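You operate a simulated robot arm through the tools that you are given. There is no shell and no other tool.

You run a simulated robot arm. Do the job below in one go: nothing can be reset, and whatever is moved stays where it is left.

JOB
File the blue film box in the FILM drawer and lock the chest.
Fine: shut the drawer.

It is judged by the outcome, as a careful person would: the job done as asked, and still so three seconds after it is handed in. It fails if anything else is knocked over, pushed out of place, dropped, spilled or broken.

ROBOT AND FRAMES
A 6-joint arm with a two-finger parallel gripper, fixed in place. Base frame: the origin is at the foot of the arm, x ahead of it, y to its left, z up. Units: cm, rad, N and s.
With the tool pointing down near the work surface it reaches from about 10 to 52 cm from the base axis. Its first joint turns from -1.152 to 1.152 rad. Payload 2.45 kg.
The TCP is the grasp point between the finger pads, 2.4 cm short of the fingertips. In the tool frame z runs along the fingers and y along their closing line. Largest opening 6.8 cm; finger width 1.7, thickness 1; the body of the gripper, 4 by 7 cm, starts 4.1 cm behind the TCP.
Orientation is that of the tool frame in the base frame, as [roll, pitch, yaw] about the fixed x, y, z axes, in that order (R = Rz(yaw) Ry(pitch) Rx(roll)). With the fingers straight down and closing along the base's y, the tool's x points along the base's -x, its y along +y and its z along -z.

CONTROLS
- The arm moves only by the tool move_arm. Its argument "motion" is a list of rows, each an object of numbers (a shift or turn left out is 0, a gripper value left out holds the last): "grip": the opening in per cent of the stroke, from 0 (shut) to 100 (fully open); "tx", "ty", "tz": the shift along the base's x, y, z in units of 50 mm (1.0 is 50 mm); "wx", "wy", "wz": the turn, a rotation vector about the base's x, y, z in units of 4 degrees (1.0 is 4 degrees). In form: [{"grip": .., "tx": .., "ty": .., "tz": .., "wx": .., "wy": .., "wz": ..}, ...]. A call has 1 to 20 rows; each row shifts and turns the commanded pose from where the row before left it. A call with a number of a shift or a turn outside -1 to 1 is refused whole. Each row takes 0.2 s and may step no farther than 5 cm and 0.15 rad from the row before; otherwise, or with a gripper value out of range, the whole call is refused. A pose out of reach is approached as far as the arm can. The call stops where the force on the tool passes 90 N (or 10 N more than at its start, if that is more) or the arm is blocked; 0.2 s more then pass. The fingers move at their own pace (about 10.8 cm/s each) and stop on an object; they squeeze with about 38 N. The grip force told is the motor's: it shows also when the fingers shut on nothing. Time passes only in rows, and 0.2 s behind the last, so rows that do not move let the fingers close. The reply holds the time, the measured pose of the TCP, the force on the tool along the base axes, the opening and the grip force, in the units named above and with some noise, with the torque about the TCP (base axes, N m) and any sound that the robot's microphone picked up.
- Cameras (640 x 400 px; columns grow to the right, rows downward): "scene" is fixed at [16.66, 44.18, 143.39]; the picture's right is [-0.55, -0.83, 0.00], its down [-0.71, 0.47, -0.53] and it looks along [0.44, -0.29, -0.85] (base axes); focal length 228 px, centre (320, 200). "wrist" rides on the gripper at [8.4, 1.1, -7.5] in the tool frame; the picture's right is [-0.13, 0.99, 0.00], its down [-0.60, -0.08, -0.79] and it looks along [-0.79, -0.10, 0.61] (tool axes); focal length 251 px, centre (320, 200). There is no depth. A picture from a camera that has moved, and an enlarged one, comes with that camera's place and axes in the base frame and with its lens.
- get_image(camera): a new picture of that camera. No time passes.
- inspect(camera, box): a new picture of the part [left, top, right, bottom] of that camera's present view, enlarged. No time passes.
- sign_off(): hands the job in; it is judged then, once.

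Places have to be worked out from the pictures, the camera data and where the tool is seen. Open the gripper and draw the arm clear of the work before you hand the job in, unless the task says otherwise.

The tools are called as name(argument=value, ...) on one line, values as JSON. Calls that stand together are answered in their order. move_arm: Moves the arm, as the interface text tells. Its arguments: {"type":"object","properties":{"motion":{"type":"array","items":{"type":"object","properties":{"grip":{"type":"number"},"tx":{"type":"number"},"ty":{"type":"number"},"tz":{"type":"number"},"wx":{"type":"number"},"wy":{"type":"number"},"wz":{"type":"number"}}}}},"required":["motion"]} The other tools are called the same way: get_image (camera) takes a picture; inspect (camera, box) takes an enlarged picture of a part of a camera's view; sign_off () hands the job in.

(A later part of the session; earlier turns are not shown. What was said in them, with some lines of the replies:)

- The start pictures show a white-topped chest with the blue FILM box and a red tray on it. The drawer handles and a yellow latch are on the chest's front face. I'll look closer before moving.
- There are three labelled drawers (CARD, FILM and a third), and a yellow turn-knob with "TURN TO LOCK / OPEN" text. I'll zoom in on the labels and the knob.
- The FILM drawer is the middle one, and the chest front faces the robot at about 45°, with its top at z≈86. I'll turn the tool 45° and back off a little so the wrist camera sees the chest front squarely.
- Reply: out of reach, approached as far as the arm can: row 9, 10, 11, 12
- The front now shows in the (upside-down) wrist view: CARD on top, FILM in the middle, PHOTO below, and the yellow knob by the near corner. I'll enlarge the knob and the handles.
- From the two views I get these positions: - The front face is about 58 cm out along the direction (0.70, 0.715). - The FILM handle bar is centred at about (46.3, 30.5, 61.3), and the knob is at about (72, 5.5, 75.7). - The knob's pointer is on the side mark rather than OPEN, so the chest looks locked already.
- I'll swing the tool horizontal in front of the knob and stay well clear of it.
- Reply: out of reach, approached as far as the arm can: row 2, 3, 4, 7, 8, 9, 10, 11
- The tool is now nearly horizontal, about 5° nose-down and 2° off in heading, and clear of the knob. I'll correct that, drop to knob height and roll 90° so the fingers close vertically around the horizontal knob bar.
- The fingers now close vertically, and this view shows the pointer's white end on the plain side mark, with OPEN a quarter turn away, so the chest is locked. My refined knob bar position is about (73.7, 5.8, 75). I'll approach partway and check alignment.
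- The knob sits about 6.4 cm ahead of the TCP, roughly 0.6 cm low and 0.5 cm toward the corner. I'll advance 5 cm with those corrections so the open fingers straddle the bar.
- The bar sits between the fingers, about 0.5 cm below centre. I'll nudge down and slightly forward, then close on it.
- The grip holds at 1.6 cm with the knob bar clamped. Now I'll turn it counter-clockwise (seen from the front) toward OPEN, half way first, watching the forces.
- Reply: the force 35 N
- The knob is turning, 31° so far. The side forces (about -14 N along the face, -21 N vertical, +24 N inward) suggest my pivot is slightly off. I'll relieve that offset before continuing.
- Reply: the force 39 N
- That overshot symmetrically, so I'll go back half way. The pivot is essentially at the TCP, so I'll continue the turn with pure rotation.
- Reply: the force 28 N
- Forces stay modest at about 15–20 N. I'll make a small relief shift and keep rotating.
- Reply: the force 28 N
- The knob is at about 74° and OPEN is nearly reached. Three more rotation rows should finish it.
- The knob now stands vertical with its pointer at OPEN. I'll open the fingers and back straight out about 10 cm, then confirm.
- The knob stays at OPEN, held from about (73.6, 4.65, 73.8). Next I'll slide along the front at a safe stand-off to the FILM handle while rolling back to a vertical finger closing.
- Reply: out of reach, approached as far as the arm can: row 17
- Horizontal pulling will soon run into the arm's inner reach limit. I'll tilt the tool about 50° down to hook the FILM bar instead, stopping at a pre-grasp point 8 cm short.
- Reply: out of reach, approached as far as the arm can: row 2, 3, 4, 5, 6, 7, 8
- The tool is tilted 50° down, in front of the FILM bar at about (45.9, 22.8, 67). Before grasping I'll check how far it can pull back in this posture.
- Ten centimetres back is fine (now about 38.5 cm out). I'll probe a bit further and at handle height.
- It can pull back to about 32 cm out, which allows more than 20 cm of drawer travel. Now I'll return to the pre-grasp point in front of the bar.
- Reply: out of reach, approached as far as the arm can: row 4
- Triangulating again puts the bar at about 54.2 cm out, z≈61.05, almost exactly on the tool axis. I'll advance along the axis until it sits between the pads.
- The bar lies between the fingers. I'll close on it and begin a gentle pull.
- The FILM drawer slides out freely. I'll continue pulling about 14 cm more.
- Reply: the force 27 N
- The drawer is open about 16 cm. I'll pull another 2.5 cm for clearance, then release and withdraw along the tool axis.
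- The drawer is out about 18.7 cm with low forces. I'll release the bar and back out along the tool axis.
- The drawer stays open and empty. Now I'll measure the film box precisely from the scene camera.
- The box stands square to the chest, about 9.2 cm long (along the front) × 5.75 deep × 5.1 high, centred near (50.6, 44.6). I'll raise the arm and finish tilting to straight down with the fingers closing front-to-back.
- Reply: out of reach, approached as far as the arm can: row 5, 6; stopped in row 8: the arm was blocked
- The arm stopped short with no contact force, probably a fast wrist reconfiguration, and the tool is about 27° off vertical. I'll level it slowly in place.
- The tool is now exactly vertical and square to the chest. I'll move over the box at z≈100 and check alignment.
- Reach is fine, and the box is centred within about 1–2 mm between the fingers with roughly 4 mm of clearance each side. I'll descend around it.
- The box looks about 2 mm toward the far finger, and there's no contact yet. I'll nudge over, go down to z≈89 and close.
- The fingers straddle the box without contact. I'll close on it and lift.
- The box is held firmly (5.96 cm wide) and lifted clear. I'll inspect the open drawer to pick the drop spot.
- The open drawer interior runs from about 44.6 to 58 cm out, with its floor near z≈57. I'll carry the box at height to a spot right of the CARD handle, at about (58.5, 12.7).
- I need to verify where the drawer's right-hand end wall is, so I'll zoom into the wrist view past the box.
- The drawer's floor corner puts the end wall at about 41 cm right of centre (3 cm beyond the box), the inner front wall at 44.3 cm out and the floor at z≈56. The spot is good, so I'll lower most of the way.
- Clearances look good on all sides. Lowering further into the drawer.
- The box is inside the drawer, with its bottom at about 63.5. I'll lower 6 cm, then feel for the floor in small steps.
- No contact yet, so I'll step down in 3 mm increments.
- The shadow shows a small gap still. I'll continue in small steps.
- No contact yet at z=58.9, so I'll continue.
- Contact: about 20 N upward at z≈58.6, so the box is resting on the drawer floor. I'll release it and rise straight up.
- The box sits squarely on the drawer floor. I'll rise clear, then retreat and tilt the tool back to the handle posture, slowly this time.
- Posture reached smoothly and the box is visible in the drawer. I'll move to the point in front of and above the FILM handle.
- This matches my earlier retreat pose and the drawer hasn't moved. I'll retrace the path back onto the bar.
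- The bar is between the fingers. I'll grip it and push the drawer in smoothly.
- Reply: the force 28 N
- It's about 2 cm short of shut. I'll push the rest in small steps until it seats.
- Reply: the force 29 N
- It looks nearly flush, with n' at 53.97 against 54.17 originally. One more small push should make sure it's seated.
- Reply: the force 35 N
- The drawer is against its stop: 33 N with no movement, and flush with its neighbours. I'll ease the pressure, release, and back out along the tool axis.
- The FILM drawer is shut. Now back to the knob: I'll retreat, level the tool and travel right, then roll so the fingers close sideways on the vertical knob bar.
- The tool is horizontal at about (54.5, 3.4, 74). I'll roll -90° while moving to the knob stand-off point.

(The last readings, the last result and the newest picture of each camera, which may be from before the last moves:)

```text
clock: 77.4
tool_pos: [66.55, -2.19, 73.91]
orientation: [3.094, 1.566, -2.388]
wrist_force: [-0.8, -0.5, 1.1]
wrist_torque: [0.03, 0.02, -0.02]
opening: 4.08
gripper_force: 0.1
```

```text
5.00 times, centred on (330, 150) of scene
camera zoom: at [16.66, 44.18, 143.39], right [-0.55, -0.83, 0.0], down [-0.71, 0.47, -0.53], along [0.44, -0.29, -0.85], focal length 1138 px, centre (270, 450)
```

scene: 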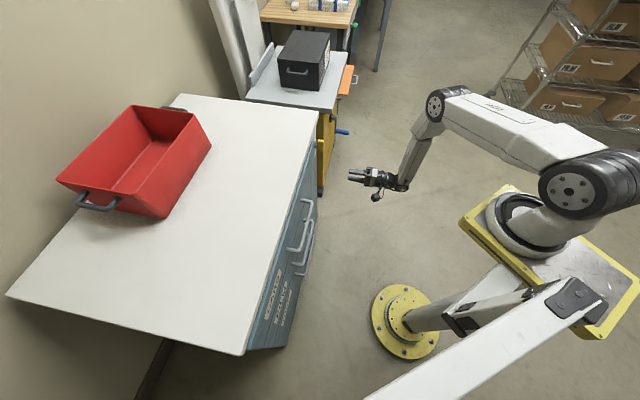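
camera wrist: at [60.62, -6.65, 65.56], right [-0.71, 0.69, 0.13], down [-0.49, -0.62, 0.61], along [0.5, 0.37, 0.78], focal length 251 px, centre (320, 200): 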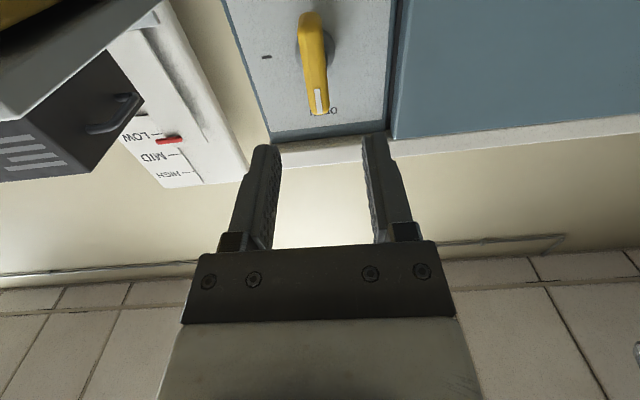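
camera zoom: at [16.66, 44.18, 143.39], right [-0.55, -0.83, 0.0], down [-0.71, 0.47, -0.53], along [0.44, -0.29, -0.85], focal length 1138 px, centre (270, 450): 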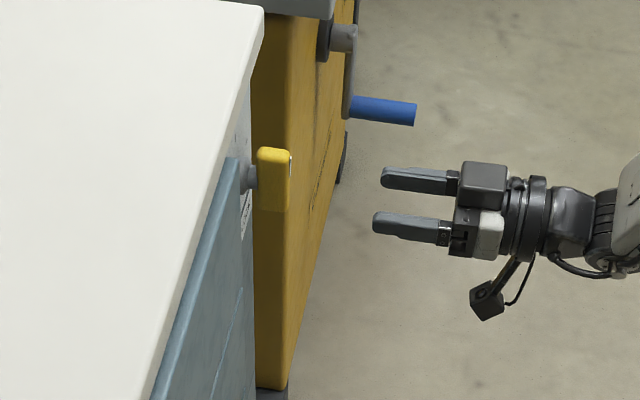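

This is the same view as when I released the knob at OPEN. I'll move straight in to the earlier grip point.

move_arm(motion=[{"tx": 0.282, "ty": 0.274, "tz": -0.006}, {"tx": 0.282, "ty": 0.274, "tz": -0.006}, {"tx": 0.282, "ty": 0.274, "tz": -0.006}, {"tx": 0.282, "ty": 0.274, "tz": -0.006}, {"tx": 0.282, "ty": 0.274, "tz": -0.006}])

get_image(camera="wrist")

```text
clock: 78.6
tool_pos: [73.58, 4.61, 73.89]
orientation: [2.692, 1.566, -2.791]
wrist_force: [-1.3, 0.1, 0.7]
wrist_torque: [0.01, 0.01, 0.01]
opening: 4.08
gripper_force: 0.1
```

```text
taken
camera wrist: at [67.62, 0.15, 65.53], right [-0.71, 0.69, 0.13], down [-0.49, -0.62, 0.61], along [0.5, 0.37, 0.78], focal length 251 px, centre (320, 200)
```

wrist: 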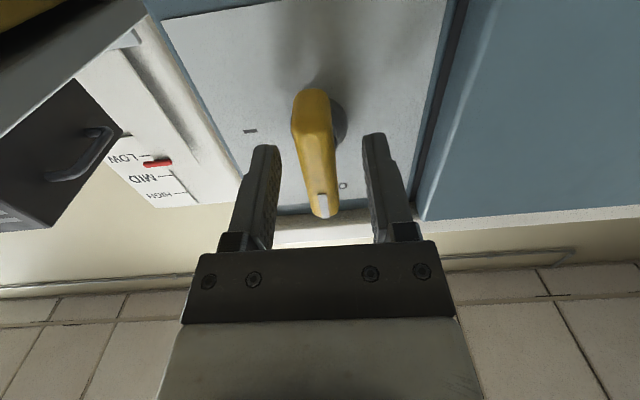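

The knob bar lies between the fingers. I'll close and start turning clockwise toward the lock mark.

move_arm(motion=[{"grip": 0}, {}, {}, {"tx": -0.003, "ty": 0.0025, "tz": 0.003, "wx": 0.925, "wy": 0.946}, {"tx": -0.003, "ty": 0.0025, "tz": 0.003, "wx": 0.925, "wy": 0.946}, {"tx": -0.003, "ty": 0.0025, "tz": 0.003, "wx": 0.925, "wy": 0.946}, {"tx": -0.003, "ty": 0.0025, "tz": 0.003, "wx": 0.925, "wy": 0.946}, {"tx": -0.003, "ty": 0.0025, "tz": 0.003, "wx": 0.925, "wy": 0.946}])

```text
clock: 80.4
tool_pos: [73.59, 4.55, 73.94]
orientation: [1.579, 1.105, 2.377]
wrist_force: [-2.4, -9.6, 1.5]
wrist_torque: [0.31, -0.39, -1.17]
opening: 1.61
gripper_force: 35.0
```

Turning smoothly, with forces under 10 N. I'll continue.

move_arm(motion=[{"tx": -0.003, "ty": 0.0025, "tz": 0.003, "wx": 0.925, "wy": 0.946}, {"tx": -0.003, "ty": 0.0025, "tz": 0.003, "wx": 0.925, "wy": 0.946}, {"tx": -0.003, "ty": 0.0025, "tz": 0.003, "wx": 0.925, "wy": 0.946}, {"tx": -0.003, "ty": 0.0025, "tz": 0.003, "wx": 0.925, "wy": 0.946}, {"tx": -0.003, "ty": 0.0025, "tz": 0.003, "wx": 0.925, "wy": 0.946}, {"tx": -0.003, "ty": 0.0025, "tz": 0.003, "wx": 0.925, "wy": 0.946}])

get_image(camera="wrist")

```text
clock: 81.8
tool_pos: [73.54, 4.75, 73.92]
orientation: [1.569, 0.552, 2.37]
wrist_force: [3.2, -16.6, 2.4]
wrist_torque: [-0.33, 0.27, -0.83]
opening: 1.59
gripper_force: 34.5
```

```text
taken
camera wrist: at [62.87, 4.83, 70.46], right [-0.29, 0.28, 0.91], down [-0.15, -0.96, 0.25], along [0.94, -0.07, 0.33], focal length 251 px, centre (320, 200)
```

wrist: 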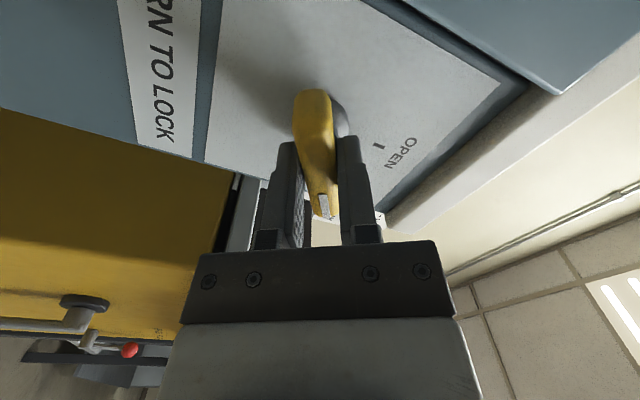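

The knob is about 58° round with 32° left and low forces. I'll finish the quarter turn.

move_arm(motion=[{"ty": -0.006, "wx": 0.925, "wy": 0.946}, {"tz": 0.003, "wx": 0.925, "wy": 0.946}, {"tz": 0.003, "wx": 0.925, "wy": 0.946}, {"tz": 0.003, "wx": 0.925, "wy": 0.946}, {"wx": 0.925, "wy": 0.946}, {"wx": 0.925, "wy": 0.946}])

get_image(camera="wrist")

```text
clock: 83.2
tool_pos: [73.59, 4.76, 74.1]
orientation: [1.566, -0.002, 2.372]
wrist_force: [-4.1, -15.4, 4.2]
wrist_torque: [-0.55, 0.07, -0.83]
opening: 1.58
gripper_force: 34.1
```

```text
taken
camera wrist: at [62.38, 5.3, 75.07], right [0.09, -0.09, 0.99], down [-0.12, -0.99, -0.08], along [0.99, -0.11, -0.1], focal length 251 px, centre (320, 200)
```

wrist: 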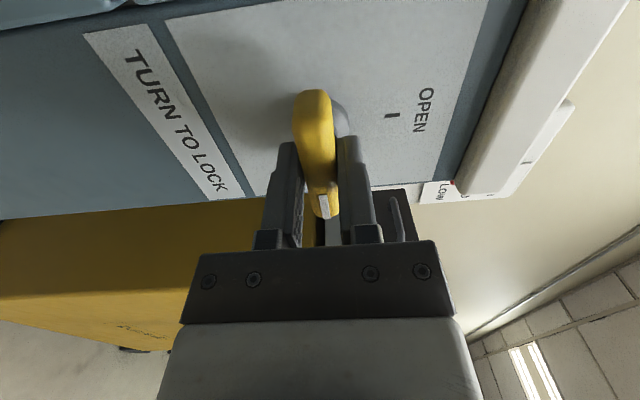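

The knob is back in its original lock orientation. I'll add a touch more turn to make sure it's fully home, then release and back straight out.

move_arm(motion=[{"wx": 0.25, "wy": 0.256}, {}])

move_arm(motion=[{"grip": 60}, {}, {"tx": -0.35, "ty": -0.3575}, {"tx": -0.35, "ty": -0.3575}, {"tx": -0.35, "ty": -0.3575}, {"tx": -0.35, "ty": -0.3575}])

get_image(camera="wrist")

inspect(camera="scene", box=[270, 110, 390, 190])

```text
clock: 83.8
tool_pos: [73.45, 4.68, 74.1]
orientation: [1.568, -0.027, 2.373]
wrist_force: [-2.6, -17.2, 2.7]
wrist_torque: [-0.66, -0.32, 0.43]
opening: 1.66
gripper_force: 35.7
```

```text
clock: 85.2
tool_pos: [66.62, -2.33, 74.0]
orientation: [1.567, -0.026, 2.372]
wrist_force: [0.6, 0.2, -0.2]
wrist_torque: [-0.01, -0.02, -0.01]
opening: 4.07
gripper_force: 0.1
```

```text
taken
camera wrist: at [55.49, -1.74, 75.31], right [0.11, -0.11, 0.99], down [-0.12, -0.99, -0.1], along [0.99, -0.11, -0.12], focal length 251 px, centre (320, 200)
```

wrist: 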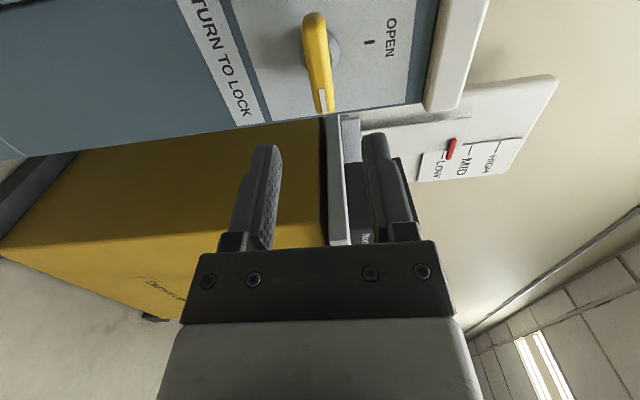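

```text
5.00 times, centred on (330, 150) of scene
camera zoom: at [16.65, 44.19, 143.39], right [-0.55, -0.83, 0.0], down [-0.71, 0.47, -0.53], along [0.44, -0.29, -0.85], focal length 1138 px, centre (270, 450)
```

zoom: 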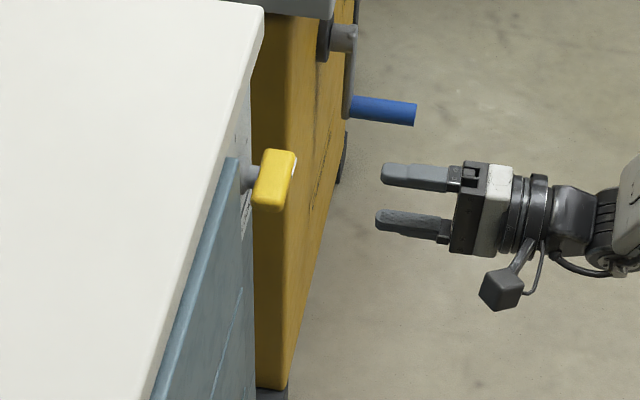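

The knob is horizontal again with its white end on the lock mark. To be sure it's really locked, I'll go back to the FILM handle along the same path and give it a gentle tug.

move_arm(motion=[{"tx": -0.484, "ty": 0.229, "wx": -0.25, "wy": -0.256}, {"tx": -0.484, "ty": 0.229}, {"tx": -0.484, "ty": 0.229}, {"tx": -0.484, "ty": 0.229}, {"tx": -0.484, "ty": 0.229, "grip": 45}])

move_arm(motion=[{"tx": -0.18, "wx": -0.5, "wy": 0.49}, {"tx": -0.18, "ty": 0.3, "wx": -0.74, "wy": 0.723}, {"tx": -0.18, "ty": 0.3, "tz": -0.1, "wx": -0.74, "wy": 0.723}, {"tx": -0.18, "ty": 0.3, "tz": -0.12, "wx": -0.74, "wy": 0.723}, {"tx": -0.18, "ty": 0.3, "tz": -0.12, "wx": -0.74, "wy": 0.723}, {"tx": -0.18, "ty": 0.3, "tz": -0.12, "wx": -0.74, "wy": 0.723}, {"tx": -0.18, "ty": 0.3, "tz": -0.12, "wx": -0.74, "wy": 0.723}, {"tx": -0.18, "ty": 0.3, "tz": -0.12, "wx": -0.74, "wy": 0.723}, {"tx": -0.18, "ty": 0.3, "tz": -0.12, "wx": -0.74, "wy": 0.723}, {"tx": -0.18, "ty": 0.3, "tz": -0.12, "wx": -0.74, "wy": 0.723}, {"tx": -0.18, "ty": 0.3, "tz": -0.12, "wx": -0.74, "wy": 0.723}, {"tx": -0.18, "ty": 0.3, "tz": -0.12, "wx": -0.74, "wy": 0.723}, {"tx": 0.2, "ty": 0.36, "tz": -0.1, "wx": -0.3, "wy": 0.293}])

get_image(camera="wrist")

get_image(camera="scene")

```text
clock: 86.4
tool_pos: [54.45, 3.47, 74.04]
orientation: [1.566, -0.001, 2.373]
wrist_force: [-0.6, -0.8, -0.6]
wrist_torque: [-0.01, 0.02, -0.03]
opening: 3.05
gripper_force: 0.1
```

```text
clock: 89.2
tool_pos: [44.63, 21.7, 67.5]
orientation: [2.439, -0.007, 2.373]
wrist_force: [-0.9, -0.2, -0.6]
wrist_torque: [-0.01, 0.01, 0.01]
opening: 3.06
gripper_force: 0.0
```

```text
taken
camera wrist: at [35.92, 24.75, 73.99], right [0.62, 0.45, 0.64], down [0.04, -0.83, 0.55], along [0.78, -0.32, -0.54], focal length 251 px, centre (320, 200)
```

wrist: 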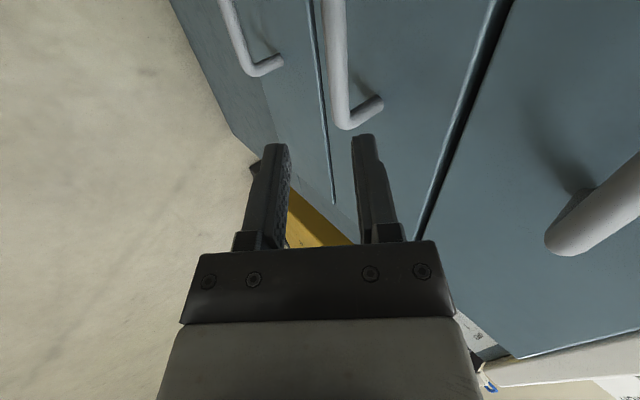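

```text
taken
```

scene: 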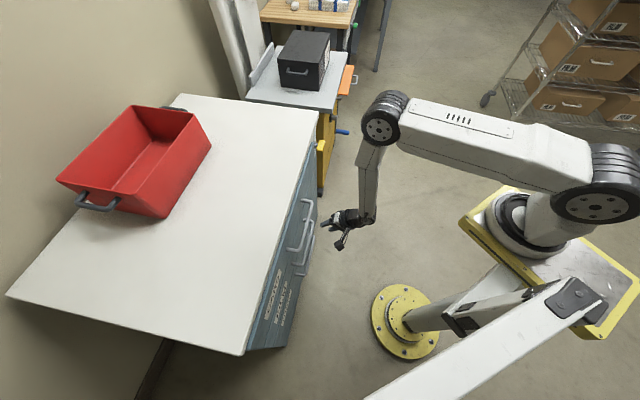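

I'm in front of the bar again. I'll go in along the tool axis to the earlier grip point.

move_arm(motion=[{"tx": 0.33, "ty": 0.35}, {"tx": 0.171, "ty": 0.18, "tz": -0.325}, {"tx": 0.171, "ty": 0.18, "tz": -0.325}, {"tx": 0.171, "ty": 0.18, "tz": -0.325}, {"tx": 0.171, "ty": 0.18, "tz": -0.325}])

get_image(camera="wrist")

```text
clock: 90.4
tool_pos: [49.88, 26.94, 61.09]
orientation: [2.438, -0.003, 2.369]
wrist_force: [0.3, 0.0, -0.1]
wrist_torque: [-0.02, 0.01, -0.03]
opening: 3.08
gripper_force: 0.1
```

```text
taken
camera wrist: at [41.09, 30.06, 67.66], right [0.62, 0.45, 0.64], down [0.04, -0.83, 0.55], along [0.78, -0.32, -0.53], focal length 251 px, centre (320, 200)
```

wrist: 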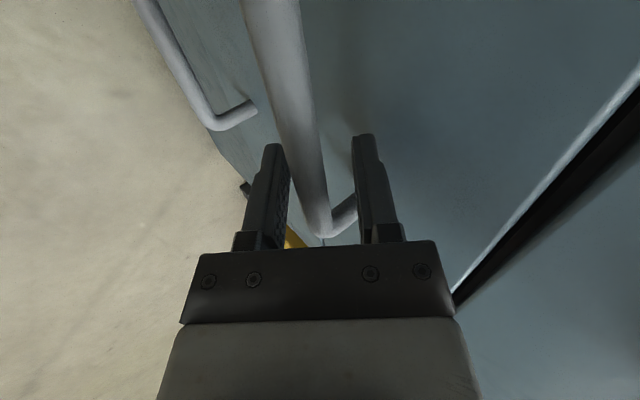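

The bar is between the fingers. I'll grip it and tug outward by a few millimetres only.

move_arm(motion=[{"grip": 0}, {}, {}])

move_arm(motion=[{"tx": -0.028, "ty": -0.0286}, {"tx": -0.028, "ty": -0.0286}, {"tx": -0.028, "ty": -0.0286}, {}])

```text
clock: 91.2
tool_pos: [49.67, 26.89, 61.02]
orientation: [2.443, -0.004, 2.372]
wrist_force: [-2.2, -0.4, -20.1]
wrist_torque: [-0.09, -0.12, -0.32]
opening: 1.37
gripper_force: 33.6
```

```text
clock: 92.2
tool_pos: [49.5, 26.7, 61.28]
orientation: [2.437, -0.003, 2.372]
wrist_force: [5.1, 13.1, -22.9]
wrist_torque: [0.11, 0.05, -0.13]
opening: 1.36
gripper_force: 34.1
```

It moved about 2.5 mm for a 6 mm command, with rising resistance. I'll pull 5 mm more to tell whether it's play or the bolt holding.

move_arm(motion=[{"tx": -0.035, "ty": -0.036, "tz": -0.02}, {"tx": -0.035, "ty": -0.036, "tz": -0.02}, {}])

inspect(camera="scene", box=[240, 230, 340, 360])

```text
clock: 93.0
tool_pos: [49.45, 26.63, 61.34]
orientation: [2.426, -0.004, 2.373]
wrist_force: [7.2, 27.5, 8.7]
wrist_torque: [0.15, 0.13, -0.21]
opening: 1.36
gripper_force: 34.1
```

```text
3.08 times, centred on (290, 295) of scene
camera zoom: at [16.65, 44.22, 143.38], right [-0.55, -0.83, 0.0], down [-0.71, 0.47, -0.53], along [0.44, -0.29, -0.85], focal length 701 px, centre (412, -92)
```

zoom: 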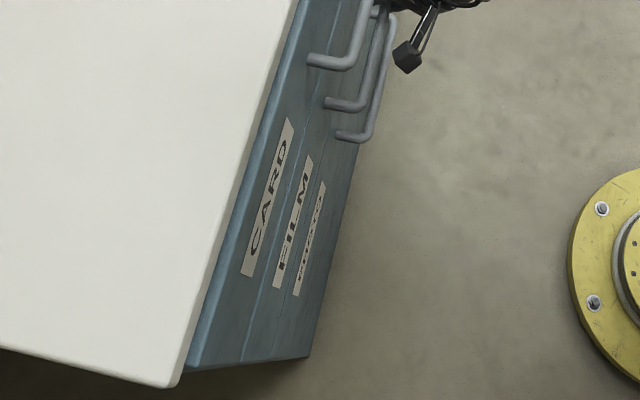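

With 25 N of pull the drawer doesn't move further, so the bolt is holding and the chest is locked. I'll push back to fully shut, release and withdraw.

move_arm(motion=[{"tx": 0.08, "ty": 0.082, "tz": 0.02}, {"tx": 0.09, "ty": 0.092, "tz": 0.02}, {"tx": 0.02, "ty": 0.02}, {}])

move_arm(motion=[{"tx": -0.03, "ty": -0.03}, {"grip": 45}, {}, {"tx": -0.17, "ty": -0.174, "tz": 0.3}, {"tx": -0.17, "ty": -0.174, "tz": 0.3}, {"tx": -0.17, "ty": -0.174, "tz": 0.3}, {"tx": -0.17, "ty": -0.174, "tz": 0.3}, {"tx": -0.35, "ty": -0.36, "tz": 0.1}, {"tx": -0.35, "ty": -0.36, "tz": 0.1}, {"tz": 0.5, "grip": 100}])

get_image(camera="scene")

get_image(camera="wrist")

inspect(camera="scene", box=[220, 120, 360, 360])

```text
clock: 94.0
tool_pos: [49.73, 26.92, 60.88]
orientation: [2.448, -0.007, 2.365]
wrist_force: [0.4, -27.8, 8.0]
wrist_torque: [-0.03, -0.06, 0.06]
opening: 1.39
gripper_force: 33.5
```

```text
clock: 96.2
tool_pos: [43.01, 20.11, 70.7]
orientation: [2.44, -0.004, 2.371]
wrist_force: [-0.6, -1.1, 0.2]
wrist_torque: [-0.02, -0.02, 0.0]
opening: 6.82
gripper_force: 0.1
```

```text
taken
```

scene: 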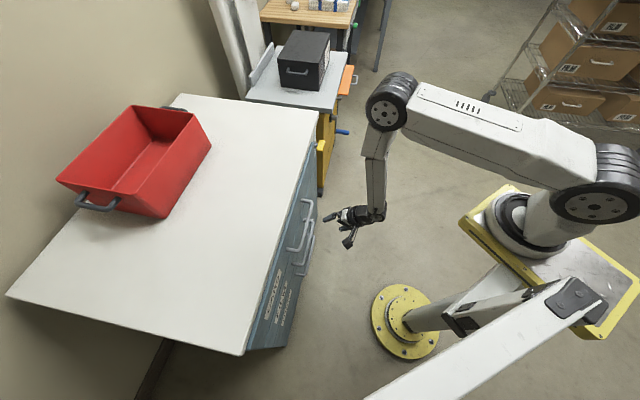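

```text
taken
camera wrist: at [34.25, 23.13, 77.11], right [0.62, 0.45, 0.64], down [0.04, -0.83, 0.55], along [0.78, -0.32, -0.53], focal length 251 px, centre (320, 200)
```

wrist: 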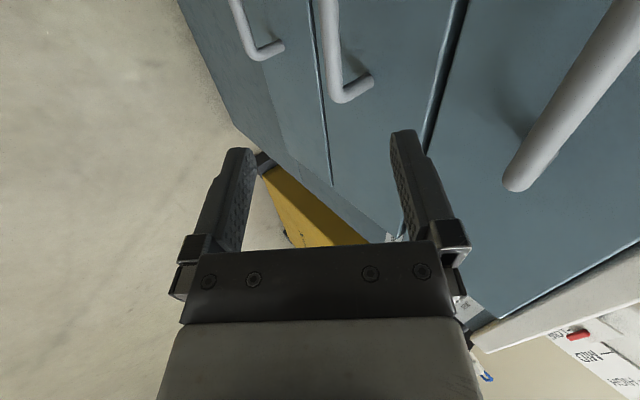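

```text
1.67 times, centred on (290, 240) of scene
camera zoom: at [16.66, 44.18, 143.39], right [-0.55, -0.83, 0.0], down [-0.71, 0.47, -0.53], along [0.44, -0.29, -0.85], focal length 380 px, centre (370, 133)
```

zoom: 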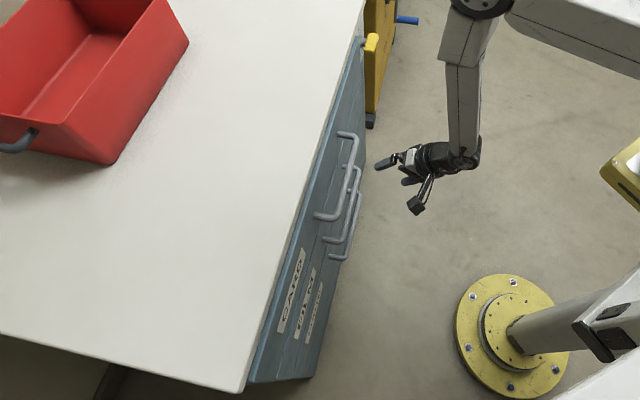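

The drawer is shut flush, the knob is on the lock mark and everything else is in place. I'll draw the arm further clear and take a final look at the knob.

move_arm(motion=[{"tx": -0.25, "ty": -0.35, "tz": 0.3}, {"tx": -0.25, "ty": -0.35, "tz": 0.3}, {"tx": -0.25, "ty": -0.35, "tz": 0.3}, {}])

inspect(camera="scene", box=[280, 110, 380, 190])

get_image(camera="wrist")

```text
clock: 97.2
tool_pos: [39.06, 14.76, 75.01]
orientation: [2.44, -0.003, 2.371]
wrist_force: [-1.4, 0.5, -0.7]
wrist_torque: [0.0, 0.04, 0.03]
opening: 6.8
gripper_force: 0.0
```

```text
5.00 times, centred on (330, 150) of scene
camera zoom: at [16.66, 44.18, 143.39], right [-0.55, -0.83, 0.0], down [-0.71, 0.47, -0.53], along [0.44, -0.29, -0.85], focal length 1138 px, centre (270, 450)
```

zoom: 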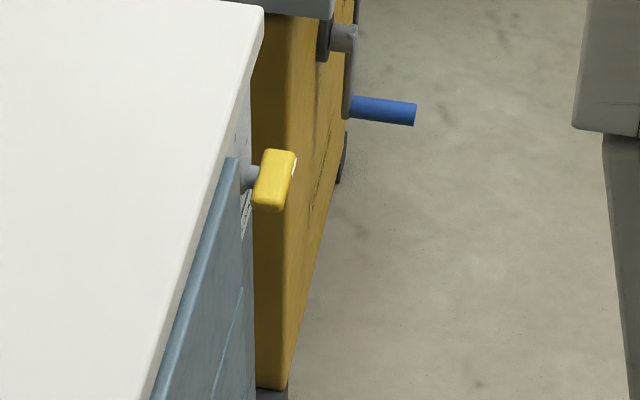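

```text
taken
camera wrist: at [30.36, 17.87, 81.49], right [0.62, 0.45, 0.64], down [0.04, -0.83, 0.55], along [0.78, -0.32, -0.53], focal length 251 px, centre (320, 200)
```

wrist: 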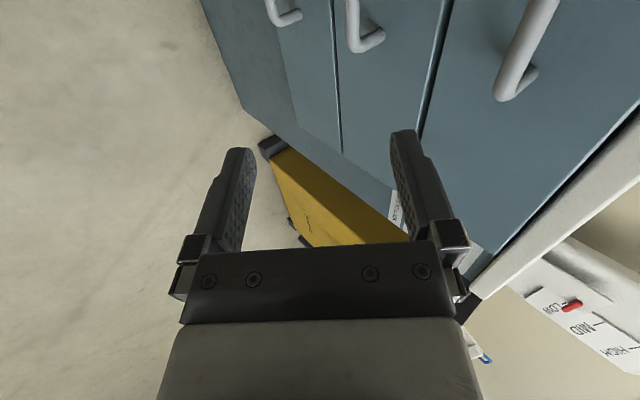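

The film box is in the FILM drawer, the drawer is shut, and the chest is locked, with the bolt held against a 25 N pull. The gripper is open and the arm is clear, so I'm handing the job in.

sign_off()

```text
The job is handed in.
```

The blue film box is in the FILM drawer, the drawer is shut, and the chest is locked.

- **Lock at the start:** the knob already pointed at the lock mark, so I turned it to OPEN first, then back to the lock mark after shutting the drawer.
- **Lock check:** I pulled the FILM handle with about 25 N. The drawer shifted a few millimetres and then held, and I pushed it fully shut again afterwards.
- **Box:** it lies flat on the drawer floor, toward the knob end.
- **Everything else:** the last pictures show the red tray and the other things on and around the chest where they started. The gripper is open and the arm is clear of the chest.
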